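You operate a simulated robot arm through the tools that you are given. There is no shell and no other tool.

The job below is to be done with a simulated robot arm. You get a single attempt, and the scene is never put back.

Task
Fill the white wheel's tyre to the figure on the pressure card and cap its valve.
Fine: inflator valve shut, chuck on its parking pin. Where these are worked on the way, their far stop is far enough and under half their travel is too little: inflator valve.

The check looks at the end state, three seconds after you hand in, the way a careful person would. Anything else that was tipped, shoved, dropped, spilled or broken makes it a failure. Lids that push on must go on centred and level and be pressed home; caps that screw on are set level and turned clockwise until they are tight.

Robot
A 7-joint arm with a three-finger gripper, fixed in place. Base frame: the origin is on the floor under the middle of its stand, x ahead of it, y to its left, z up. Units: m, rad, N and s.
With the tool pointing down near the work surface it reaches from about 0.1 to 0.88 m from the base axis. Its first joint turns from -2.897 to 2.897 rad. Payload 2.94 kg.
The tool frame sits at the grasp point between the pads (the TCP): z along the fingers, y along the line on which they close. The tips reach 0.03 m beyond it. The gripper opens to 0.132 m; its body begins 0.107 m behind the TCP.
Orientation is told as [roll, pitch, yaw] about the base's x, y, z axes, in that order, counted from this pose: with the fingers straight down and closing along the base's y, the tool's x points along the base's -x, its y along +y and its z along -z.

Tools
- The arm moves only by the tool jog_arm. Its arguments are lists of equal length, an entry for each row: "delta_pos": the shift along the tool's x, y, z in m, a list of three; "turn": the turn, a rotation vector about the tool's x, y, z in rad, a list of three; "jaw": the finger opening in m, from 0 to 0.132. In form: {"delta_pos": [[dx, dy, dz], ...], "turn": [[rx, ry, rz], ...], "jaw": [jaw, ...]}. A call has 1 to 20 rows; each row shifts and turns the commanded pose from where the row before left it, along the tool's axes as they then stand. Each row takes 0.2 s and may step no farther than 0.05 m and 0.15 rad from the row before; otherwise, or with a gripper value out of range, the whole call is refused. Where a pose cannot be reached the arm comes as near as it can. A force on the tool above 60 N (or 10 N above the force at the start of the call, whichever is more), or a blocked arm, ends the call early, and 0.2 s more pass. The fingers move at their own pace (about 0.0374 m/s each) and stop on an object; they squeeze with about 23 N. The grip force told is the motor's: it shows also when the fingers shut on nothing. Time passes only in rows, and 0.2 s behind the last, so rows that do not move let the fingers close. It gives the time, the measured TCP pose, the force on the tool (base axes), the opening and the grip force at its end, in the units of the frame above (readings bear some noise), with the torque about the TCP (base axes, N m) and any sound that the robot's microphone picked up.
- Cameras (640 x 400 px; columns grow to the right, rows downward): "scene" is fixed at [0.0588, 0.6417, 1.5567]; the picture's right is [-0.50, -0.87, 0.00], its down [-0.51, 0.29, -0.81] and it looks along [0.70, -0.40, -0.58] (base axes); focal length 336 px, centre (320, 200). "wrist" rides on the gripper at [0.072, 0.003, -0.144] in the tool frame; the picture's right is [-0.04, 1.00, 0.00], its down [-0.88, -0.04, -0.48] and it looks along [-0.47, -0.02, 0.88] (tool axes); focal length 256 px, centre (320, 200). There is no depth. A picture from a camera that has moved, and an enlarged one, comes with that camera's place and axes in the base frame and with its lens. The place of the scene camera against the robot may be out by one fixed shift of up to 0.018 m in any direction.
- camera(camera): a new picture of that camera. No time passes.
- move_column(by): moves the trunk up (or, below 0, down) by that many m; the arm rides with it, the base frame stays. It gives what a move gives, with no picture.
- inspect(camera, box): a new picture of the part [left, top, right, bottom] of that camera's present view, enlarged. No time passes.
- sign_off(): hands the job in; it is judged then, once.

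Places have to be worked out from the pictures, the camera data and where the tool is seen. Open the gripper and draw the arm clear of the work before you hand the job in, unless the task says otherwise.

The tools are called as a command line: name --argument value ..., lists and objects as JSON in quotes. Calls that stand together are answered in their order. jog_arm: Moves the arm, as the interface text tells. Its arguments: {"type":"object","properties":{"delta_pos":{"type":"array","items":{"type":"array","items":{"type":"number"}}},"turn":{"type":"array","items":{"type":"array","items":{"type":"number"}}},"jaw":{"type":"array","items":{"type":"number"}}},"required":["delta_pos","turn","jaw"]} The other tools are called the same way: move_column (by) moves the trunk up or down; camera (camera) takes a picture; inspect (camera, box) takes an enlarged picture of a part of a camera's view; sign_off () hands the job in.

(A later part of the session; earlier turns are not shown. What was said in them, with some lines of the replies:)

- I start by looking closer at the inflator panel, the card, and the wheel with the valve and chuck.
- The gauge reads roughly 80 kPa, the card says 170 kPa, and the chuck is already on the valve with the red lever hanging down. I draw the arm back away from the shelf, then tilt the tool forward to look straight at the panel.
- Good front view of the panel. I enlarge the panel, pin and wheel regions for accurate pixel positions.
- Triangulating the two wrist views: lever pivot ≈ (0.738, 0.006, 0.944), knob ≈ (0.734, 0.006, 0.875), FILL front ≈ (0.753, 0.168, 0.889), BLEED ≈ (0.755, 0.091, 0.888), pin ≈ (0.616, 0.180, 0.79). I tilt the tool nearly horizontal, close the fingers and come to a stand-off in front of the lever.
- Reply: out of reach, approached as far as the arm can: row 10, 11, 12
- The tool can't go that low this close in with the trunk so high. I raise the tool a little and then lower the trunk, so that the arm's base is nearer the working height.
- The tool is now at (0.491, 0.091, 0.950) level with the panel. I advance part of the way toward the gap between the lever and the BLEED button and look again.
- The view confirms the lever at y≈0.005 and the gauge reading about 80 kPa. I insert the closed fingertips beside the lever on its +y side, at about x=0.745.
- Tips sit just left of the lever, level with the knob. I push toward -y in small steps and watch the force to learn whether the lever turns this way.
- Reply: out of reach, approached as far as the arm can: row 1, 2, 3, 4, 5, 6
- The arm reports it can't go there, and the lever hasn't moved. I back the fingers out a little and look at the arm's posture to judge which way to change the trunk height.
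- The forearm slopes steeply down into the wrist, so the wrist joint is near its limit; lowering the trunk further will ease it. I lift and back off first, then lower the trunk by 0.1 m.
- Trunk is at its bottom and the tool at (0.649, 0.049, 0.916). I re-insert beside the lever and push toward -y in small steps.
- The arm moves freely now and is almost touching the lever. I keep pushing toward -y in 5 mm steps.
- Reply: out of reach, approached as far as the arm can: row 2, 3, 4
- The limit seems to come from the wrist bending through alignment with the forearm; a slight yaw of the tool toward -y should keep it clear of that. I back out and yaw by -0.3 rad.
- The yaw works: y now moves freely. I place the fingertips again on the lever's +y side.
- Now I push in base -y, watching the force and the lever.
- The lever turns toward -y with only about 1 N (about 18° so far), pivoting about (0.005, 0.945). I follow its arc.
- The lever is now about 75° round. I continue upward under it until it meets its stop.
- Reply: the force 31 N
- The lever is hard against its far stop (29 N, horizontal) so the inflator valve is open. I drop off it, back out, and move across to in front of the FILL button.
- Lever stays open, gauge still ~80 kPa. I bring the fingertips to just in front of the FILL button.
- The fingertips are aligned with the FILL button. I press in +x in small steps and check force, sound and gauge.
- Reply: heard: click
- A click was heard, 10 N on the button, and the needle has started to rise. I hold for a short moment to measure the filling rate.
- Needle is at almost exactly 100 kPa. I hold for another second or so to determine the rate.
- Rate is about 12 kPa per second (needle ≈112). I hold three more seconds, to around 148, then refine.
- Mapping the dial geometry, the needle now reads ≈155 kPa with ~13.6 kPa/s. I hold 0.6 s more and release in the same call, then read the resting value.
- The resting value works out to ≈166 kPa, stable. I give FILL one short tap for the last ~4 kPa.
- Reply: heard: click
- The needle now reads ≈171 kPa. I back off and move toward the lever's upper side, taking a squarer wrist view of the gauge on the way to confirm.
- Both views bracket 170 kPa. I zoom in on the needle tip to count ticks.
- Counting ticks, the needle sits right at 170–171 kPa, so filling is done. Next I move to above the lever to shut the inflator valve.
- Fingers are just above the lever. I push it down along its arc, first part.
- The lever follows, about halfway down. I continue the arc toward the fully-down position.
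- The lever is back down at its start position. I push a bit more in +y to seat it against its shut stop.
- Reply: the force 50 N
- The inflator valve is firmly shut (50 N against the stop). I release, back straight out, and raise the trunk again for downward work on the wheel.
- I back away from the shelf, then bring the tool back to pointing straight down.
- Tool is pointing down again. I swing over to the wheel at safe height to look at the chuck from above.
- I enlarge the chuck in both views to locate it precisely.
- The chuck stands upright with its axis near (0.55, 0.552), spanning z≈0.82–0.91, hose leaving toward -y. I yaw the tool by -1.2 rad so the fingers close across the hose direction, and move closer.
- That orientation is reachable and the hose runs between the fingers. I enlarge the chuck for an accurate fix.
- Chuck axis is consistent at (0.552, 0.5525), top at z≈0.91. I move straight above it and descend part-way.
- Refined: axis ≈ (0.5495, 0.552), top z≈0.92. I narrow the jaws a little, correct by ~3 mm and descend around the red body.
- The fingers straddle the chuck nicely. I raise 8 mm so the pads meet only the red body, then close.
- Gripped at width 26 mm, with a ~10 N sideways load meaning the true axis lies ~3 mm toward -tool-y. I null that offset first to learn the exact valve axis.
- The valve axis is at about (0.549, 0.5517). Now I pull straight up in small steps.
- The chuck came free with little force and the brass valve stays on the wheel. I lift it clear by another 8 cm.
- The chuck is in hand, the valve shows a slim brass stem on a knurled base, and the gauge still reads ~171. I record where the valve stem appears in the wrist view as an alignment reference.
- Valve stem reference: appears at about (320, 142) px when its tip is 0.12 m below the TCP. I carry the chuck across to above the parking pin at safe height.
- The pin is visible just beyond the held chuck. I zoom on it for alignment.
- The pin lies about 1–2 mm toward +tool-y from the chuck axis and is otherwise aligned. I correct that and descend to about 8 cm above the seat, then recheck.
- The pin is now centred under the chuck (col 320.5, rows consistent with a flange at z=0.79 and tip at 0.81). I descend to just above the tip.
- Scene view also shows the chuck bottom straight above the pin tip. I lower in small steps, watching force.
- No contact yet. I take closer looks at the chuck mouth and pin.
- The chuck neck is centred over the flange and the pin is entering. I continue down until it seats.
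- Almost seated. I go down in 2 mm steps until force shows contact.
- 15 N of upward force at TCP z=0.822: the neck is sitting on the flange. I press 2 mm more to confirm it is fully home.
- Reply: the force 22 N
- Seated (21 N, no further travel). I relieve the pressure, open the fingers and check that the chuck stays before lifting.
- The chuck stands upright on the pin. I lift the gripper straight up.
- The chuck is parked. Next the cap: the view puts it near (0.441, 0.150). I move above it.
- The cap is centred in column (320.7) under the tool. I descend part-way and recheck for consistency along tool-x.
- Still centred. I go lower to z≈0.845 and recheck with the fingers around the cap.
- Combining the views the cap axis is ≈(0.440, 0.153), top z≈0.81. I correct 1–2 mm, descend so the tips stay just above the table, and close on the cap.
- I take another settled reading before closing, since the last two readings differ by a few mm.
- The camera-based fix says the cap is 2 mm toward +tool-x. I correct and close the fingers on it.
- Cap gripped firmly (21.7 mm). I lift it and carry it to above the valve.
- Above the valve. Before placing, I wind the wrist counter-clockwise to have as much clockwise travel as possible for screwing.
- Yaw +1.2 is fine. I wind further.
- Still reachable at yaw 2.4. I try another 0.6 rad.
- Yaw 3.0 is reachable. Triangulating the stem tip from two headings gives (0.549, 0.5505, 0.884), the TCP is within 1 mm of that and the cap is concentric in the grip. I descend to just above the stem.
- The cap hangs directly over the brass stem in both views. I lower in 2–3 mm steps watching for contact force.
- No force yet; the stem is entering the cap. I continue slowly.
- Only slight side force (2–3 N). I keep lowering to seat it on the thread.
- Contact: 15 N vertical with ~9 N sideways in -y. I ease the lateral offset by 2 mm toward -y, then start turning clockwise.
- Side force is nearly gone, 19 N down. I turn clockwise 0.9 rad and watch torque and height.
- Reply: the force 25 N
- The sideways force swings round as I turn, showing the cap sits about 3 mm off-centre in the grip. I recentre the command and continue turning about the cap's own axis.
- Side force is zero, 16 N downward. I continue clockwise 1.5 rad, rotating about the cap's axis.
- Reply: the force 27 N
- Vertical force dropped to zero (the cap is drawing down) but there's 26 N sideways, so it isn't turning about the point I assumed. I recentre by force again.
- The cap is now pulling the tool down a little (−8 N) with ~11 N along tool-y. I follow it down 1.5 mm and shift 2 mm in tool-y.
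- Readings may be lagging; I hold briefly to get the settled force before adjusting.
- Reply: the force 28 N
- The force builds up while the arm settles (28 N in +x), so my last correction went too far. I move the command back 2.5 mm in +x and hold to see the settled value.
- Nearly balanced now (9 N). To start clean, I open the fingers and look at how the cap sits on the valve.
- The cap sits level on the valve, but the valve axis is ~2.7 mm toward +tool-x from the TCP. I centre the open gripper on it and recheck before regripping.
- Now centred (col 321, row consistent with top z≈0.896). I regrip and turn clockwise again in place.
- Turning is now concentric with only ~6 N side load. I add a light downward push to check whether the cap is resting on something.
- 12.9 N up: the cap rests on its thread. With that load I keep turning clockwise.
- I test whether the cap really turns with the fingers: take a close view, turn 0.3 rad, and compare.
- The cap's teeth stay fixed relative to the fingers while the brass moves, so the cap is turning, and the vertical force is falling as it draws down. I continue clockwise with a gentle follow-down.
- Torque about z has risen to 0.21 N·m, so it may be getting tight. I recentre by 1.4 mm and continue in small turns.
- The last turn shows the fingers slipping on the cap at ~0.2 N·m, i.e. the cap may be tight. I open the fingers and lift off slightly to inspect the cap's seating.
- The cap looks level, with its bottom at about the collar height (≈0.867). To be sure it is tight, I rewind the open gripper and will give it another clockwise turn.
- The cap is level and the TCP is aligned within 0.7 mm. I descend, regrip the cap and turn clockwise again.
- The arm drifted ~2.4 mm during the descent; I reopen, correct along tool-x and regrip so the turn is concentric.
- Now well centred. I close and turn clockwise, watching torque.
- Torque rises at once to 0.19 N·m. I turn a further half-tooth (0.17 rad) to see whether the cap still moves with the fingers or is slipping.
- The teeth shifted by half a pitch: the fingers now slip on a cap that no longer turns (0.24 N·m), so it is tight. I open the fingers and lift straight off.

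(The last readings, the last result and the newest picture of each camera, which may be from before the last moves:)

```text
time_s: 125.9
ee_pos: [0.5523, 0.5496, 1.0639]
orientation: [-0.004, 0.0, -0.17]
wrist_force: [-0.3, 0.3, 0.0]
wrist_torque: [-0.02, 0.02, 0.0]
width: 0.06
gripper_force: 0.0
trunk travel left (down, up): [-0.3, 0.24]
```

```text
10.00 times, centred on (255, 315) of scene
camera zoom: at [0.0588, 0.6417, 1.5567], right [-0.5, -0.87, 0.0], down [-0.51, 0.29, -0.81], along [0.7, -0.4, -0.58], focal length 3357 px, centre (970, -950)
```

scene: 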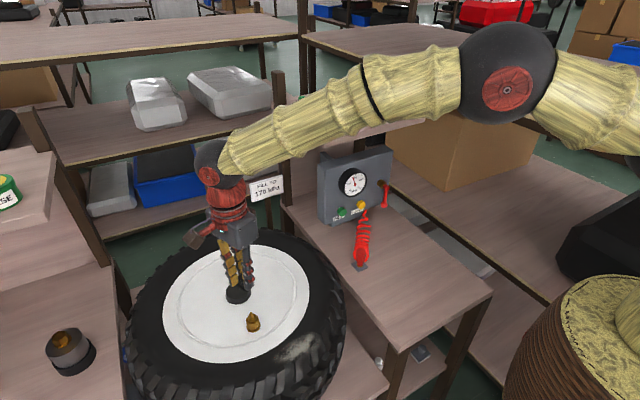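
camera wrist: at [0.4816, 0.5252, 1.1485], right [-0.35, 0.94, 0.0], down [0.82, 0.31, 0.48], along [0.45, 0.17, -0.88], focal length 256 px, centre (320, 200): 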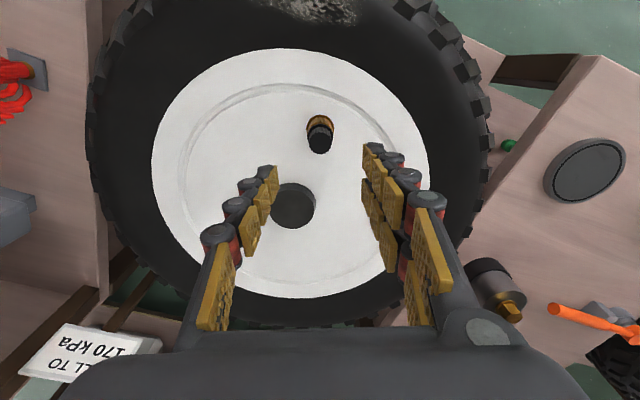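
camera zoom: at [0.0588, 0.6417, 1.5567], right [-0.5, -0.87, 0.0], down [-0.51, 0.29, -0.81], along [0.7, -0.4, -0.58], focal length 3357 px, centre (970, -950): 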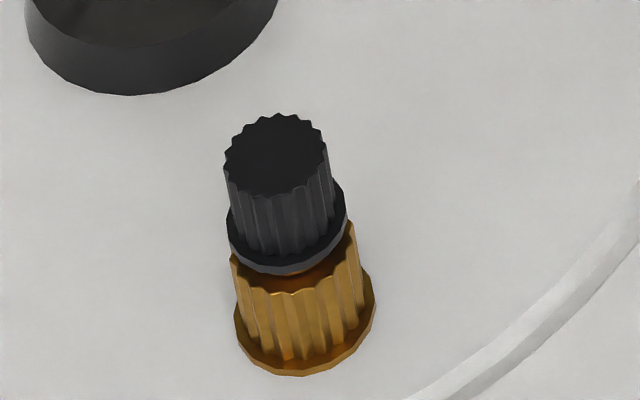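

Cap is on and level. I zoom tightly on the interface between cap and valve to make sure it is fully home.

inspect --camera "scene" --box '[240, 308, 270, 328]'

camera --camera "wrist"

camera --camera "scene"

```text
16.00 times, centred on (255, 318) of scene
camera zoom: at [0.0588, 0.6417, 1.5567], right [-0.5, -0.87, 0.0], down [-0.51, 0.29, -0.81], along [0.7, -0.4, -0.58], focal length 5371 px, centre (1360, -1688)
```

zoom: 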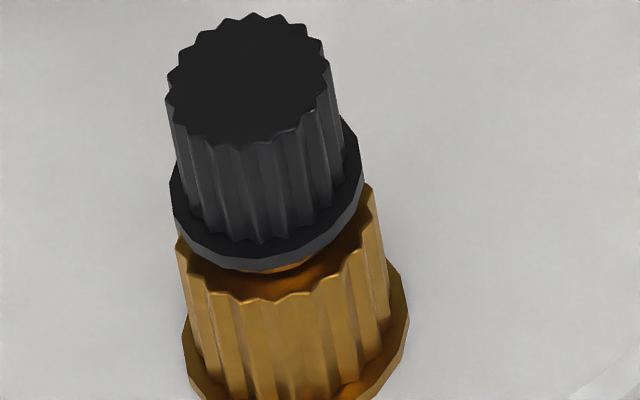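

```text
taken
camera wrist: at [0.4815, 0.5651, 1.2064], right [0.21, 0.98, 0.0], down [0.86, -0.19, 0.48], along [0.46, -0.1, -0.88], focal length 256 px, centre (320, 200)
```

wrist: 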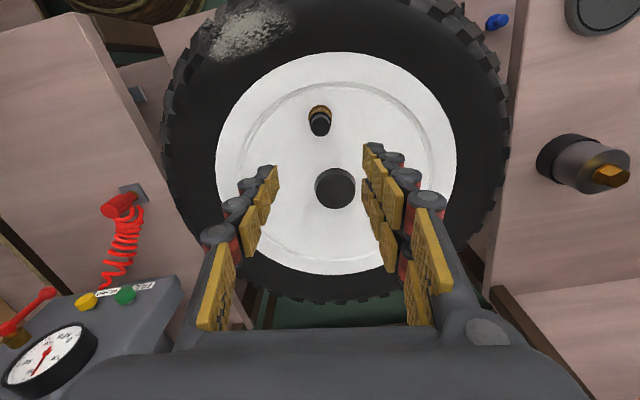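

```text
taken
```

scene: 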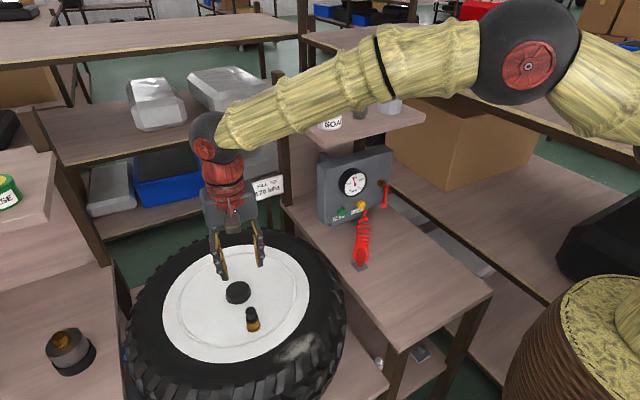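

The cap flange sits directly over the collar and looks level, so it is home. I raise the arm, open the gripper wide and draw it clear.

jog_arm --delta_pos '[[0, 0, -0.045], [0, 0, -0.045], [0, 0, -0.045], [0.045, 0, 0], [0.045, -0.01, 0], [0.045, -0.02, 0], [0, -0.045, 0], [0, -0.045, 0], [0, -0.045, 0], [0, -0.045, 0], [0, 0, 0]]' --turn '[[0, 0, 0], [0, 0, 0], [0, 0, 0], [0, 0, 0], [0, 0, 0], [0, 0, 0], [0, 0, 0], [0, 0, 0], [0, 0, 0], [0, 0, 0], [0, 0, 0]]' --jaw '[0.08, 0.1, 0.12, 0.13, 0.13, 0.13, 0.13, 0.13, 0.13, 0.13, 0.13]'

camera --camera "scene"

camera --camera "wrist"

inspect --camera "scene" --box '[310, 150, 430, 280]'

inspect --camera "scene" --box '[335, 165, 375, 190]'

```text
time_s: 128.3
ee_pos: [0.381, 0.3641, 1.1928]
orientation: [-0.001, -0.001, -0.173]
wrist_force: [-0.1, -0.4, -0.4]
wrist_torque: [0.02, 0.01, 0.01]
width: 0.1299
gripper_force: 0.0
trunk travel left (down, up): [-0.3, 0.24]
```

```text
taken
```

scene: 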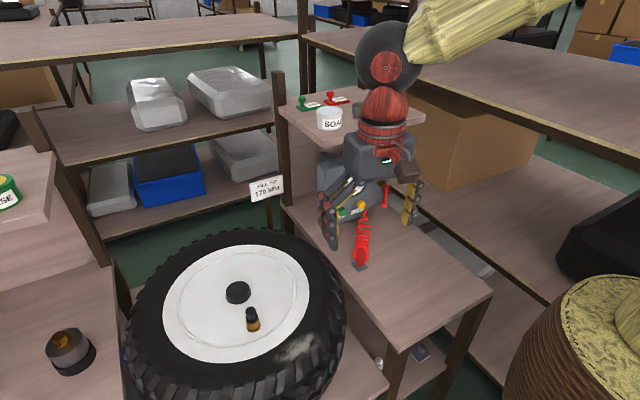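

```text
taken
camera wrist: at [0.311, 0.3796, 1.3368], right [0.21, 0.98, 0.0], down [0.86, -0.19, 0.48], along [0.47, -0.1, -0.88], focal length 256 px, centre (320, 200)
```

wrist: 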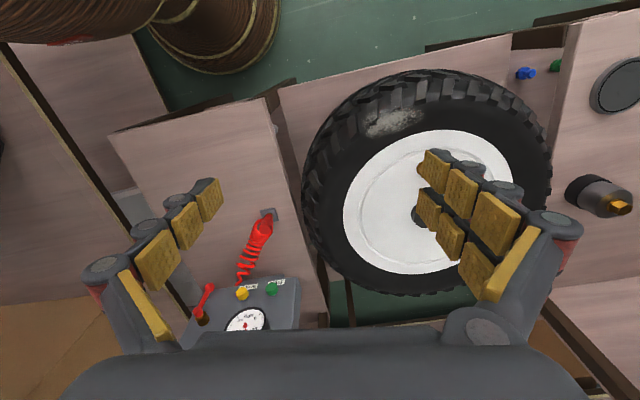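

```text
3.08 times, centred on (370, 215) of scene
camera zoom: at [0.0588, 0.6417, 1.5567], right [-0.5, -0.87, 0.0], down [-0.51, 0.29, -0.81], along [0.7, -0.4, -0.58], focal length 1033 px, centre (166, 154)
```

zoom: 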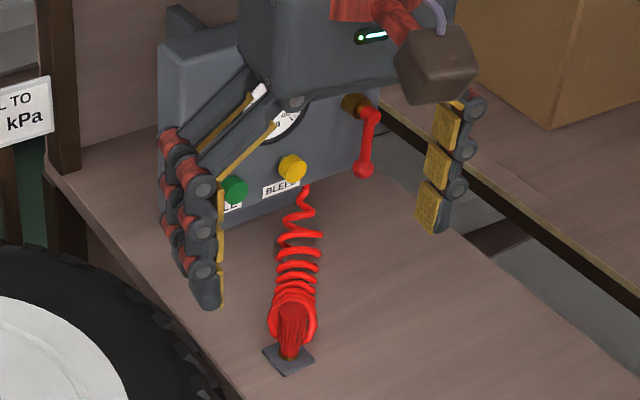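

```text
16.00 times, centred on (355, 178) of scene
camera zoom: at [0.0588, 0.6417, 1.5567], right [-0.5, -0.87, 0.0], down [-0.51, 0.29, -0.81], along [0.7, -0.4, -0.58], focal length 5371 px, centre (-240, 560)
```

zoom: 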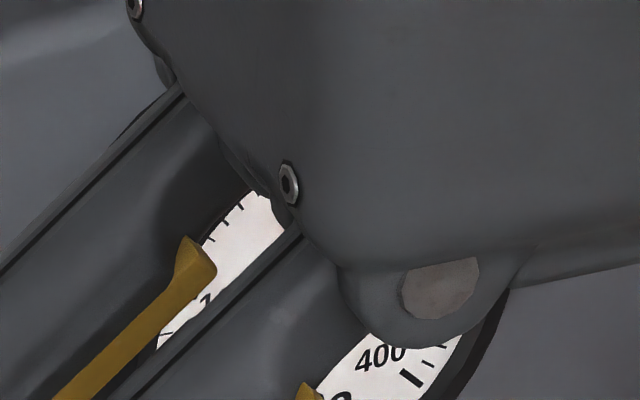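

Lever down, chuck parked. I move the arm further away so the whole work area is visible for a last check.

jog_arm --delta_pos '[[0, -0.045, -0.01], [0, -0.045, -0.01], [0, -0.045, -0.01], [0, -0.045, -0.01], [0, -0.045, 0], [0, -0.045, 0], [0, -0.045, 0], [0, -0.045, 0], [0, 0, 0]]' --turn '[[0, 0, 0], [0, 0, 0], [0, 0, 0], [0, 0, 0], [0, 0, 0], [0, 0, 0], [0, 0, 0], [0, 0, 0], [0, 0, 0]]' --jaw '[0.13, 0.13, 0.13, 0.13, 0.13, 0.13, 0.13, 0.13, 0.13]'

camera --camera "scene"

inspect --camera "scene" --box '[300, 80, 440, 280]'

inspect --camera "scene" --box '[335, 165, 375, 190]'

inspect --camera "scene" --box '[340, 230, 390, 275]'

```text
time_s: 130.3
ee_pos: [0.3187, 0.0095, 1.2336]
orientation: [0.0, -0.002, -0.17]
wrist_force: [0.1, -0.4, 0.1]
wrist_torque: [0.02, 0.01, 0.01]
width: 0.1298
gripper_force: 0.1
trunk travel left (down, up): [-0.3, 0.24]
```

```text
taken
```

scene: 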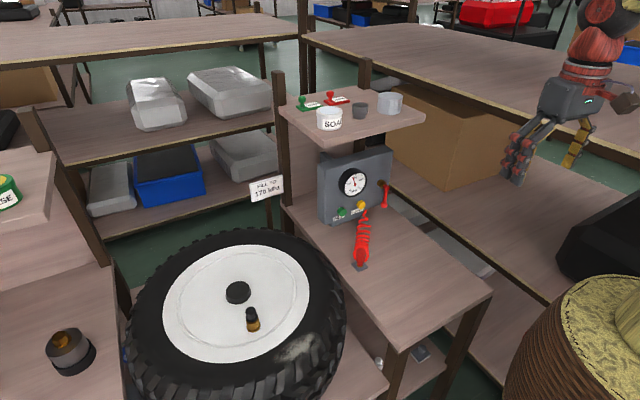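

```text
2.00 times, centred on (370, 180) of scene
camera zoom: at [0.0588, 0.6417, 1.5567], right [-0.5, -0.87, 0.0], down [-0.51, 0.29, -0.81], along [0.7, -0.4, -0.58], focal length 671 px, centre (220, 240)
```

zoom: 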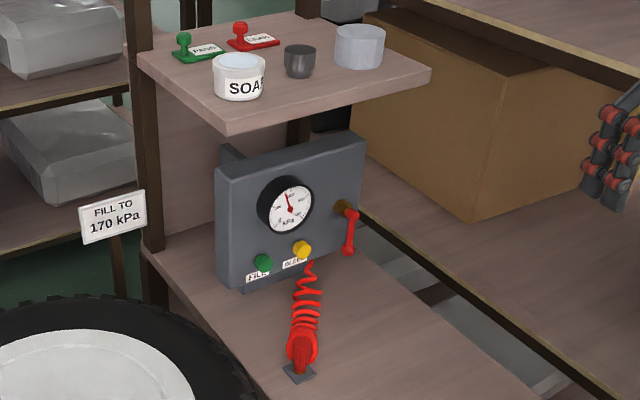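

```text
16.00 times, centred on (355, 178) of scene
camera zoom: at [0.0588, 0.6417, 1.5567], right [-0.5, -0.87, 0.0], down [-0.51, 0.29, -0.81], along [0.7, -0.4, -0.58], focal length 5371 px, centre (-240, 560)
```

zoom: 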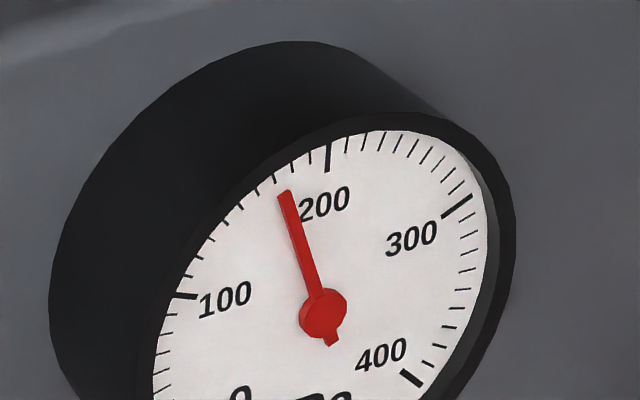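

```text
8.89 times, centred on (365, 252) of scene
camera zoom: at [0.0588, 0.6417, 1.5567], right [-0.5, -0.87, 0.0], down [-0.51, 0.29, -0.81], along [0.7, -0.4, -0.58], focal length 2984 px, centre (-80, -267)
```

zoom: 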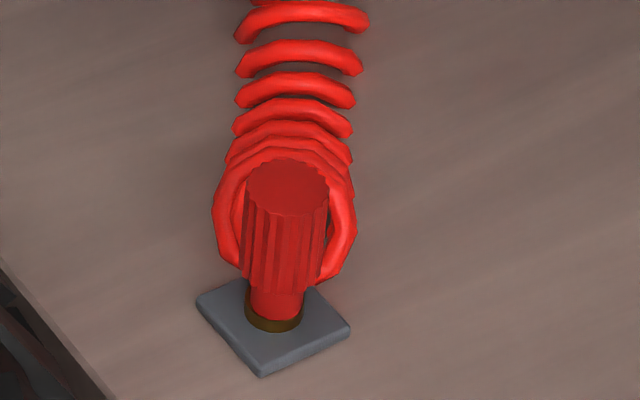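

Everything checks: gauge ≈170–171 kPa at fill, lever shut against its stop, chuck standing on its parking pin, cap level and tight on the valve, nothing else disturbed, gripper open and clear. I hand the job in.

sign_off

```text
The job is handed in.
```

I filled the white wheel's tyre to about 171 kPa (the card says 170), capped its valve and handed the job in. I don't have the check's result.

- **Pressure:** The needle read 170–171 kPa by counting ticks, and still read about 171 at the end. That is slightly over the card figure; I did not bleed it back.
- **Inflator valve:** I turned the lever to its far stop to fill. Afterwards I turned it back down and pressed it against its shut stop with about 50 N.
- **Chuck:** It stands upright on the parking pin, pressed down with about 21 N.
- **Cap:** It sits level on the valve. I turned it clockwise until it stopped moving and the fingers slipped on it at about 0.24 N·m. I judged from the pictures that it is seated on the collar; I could not see that contact directly.

In the final pictures nothing else had been moved or tipped. The gripper is open and the arm is clear of the work.
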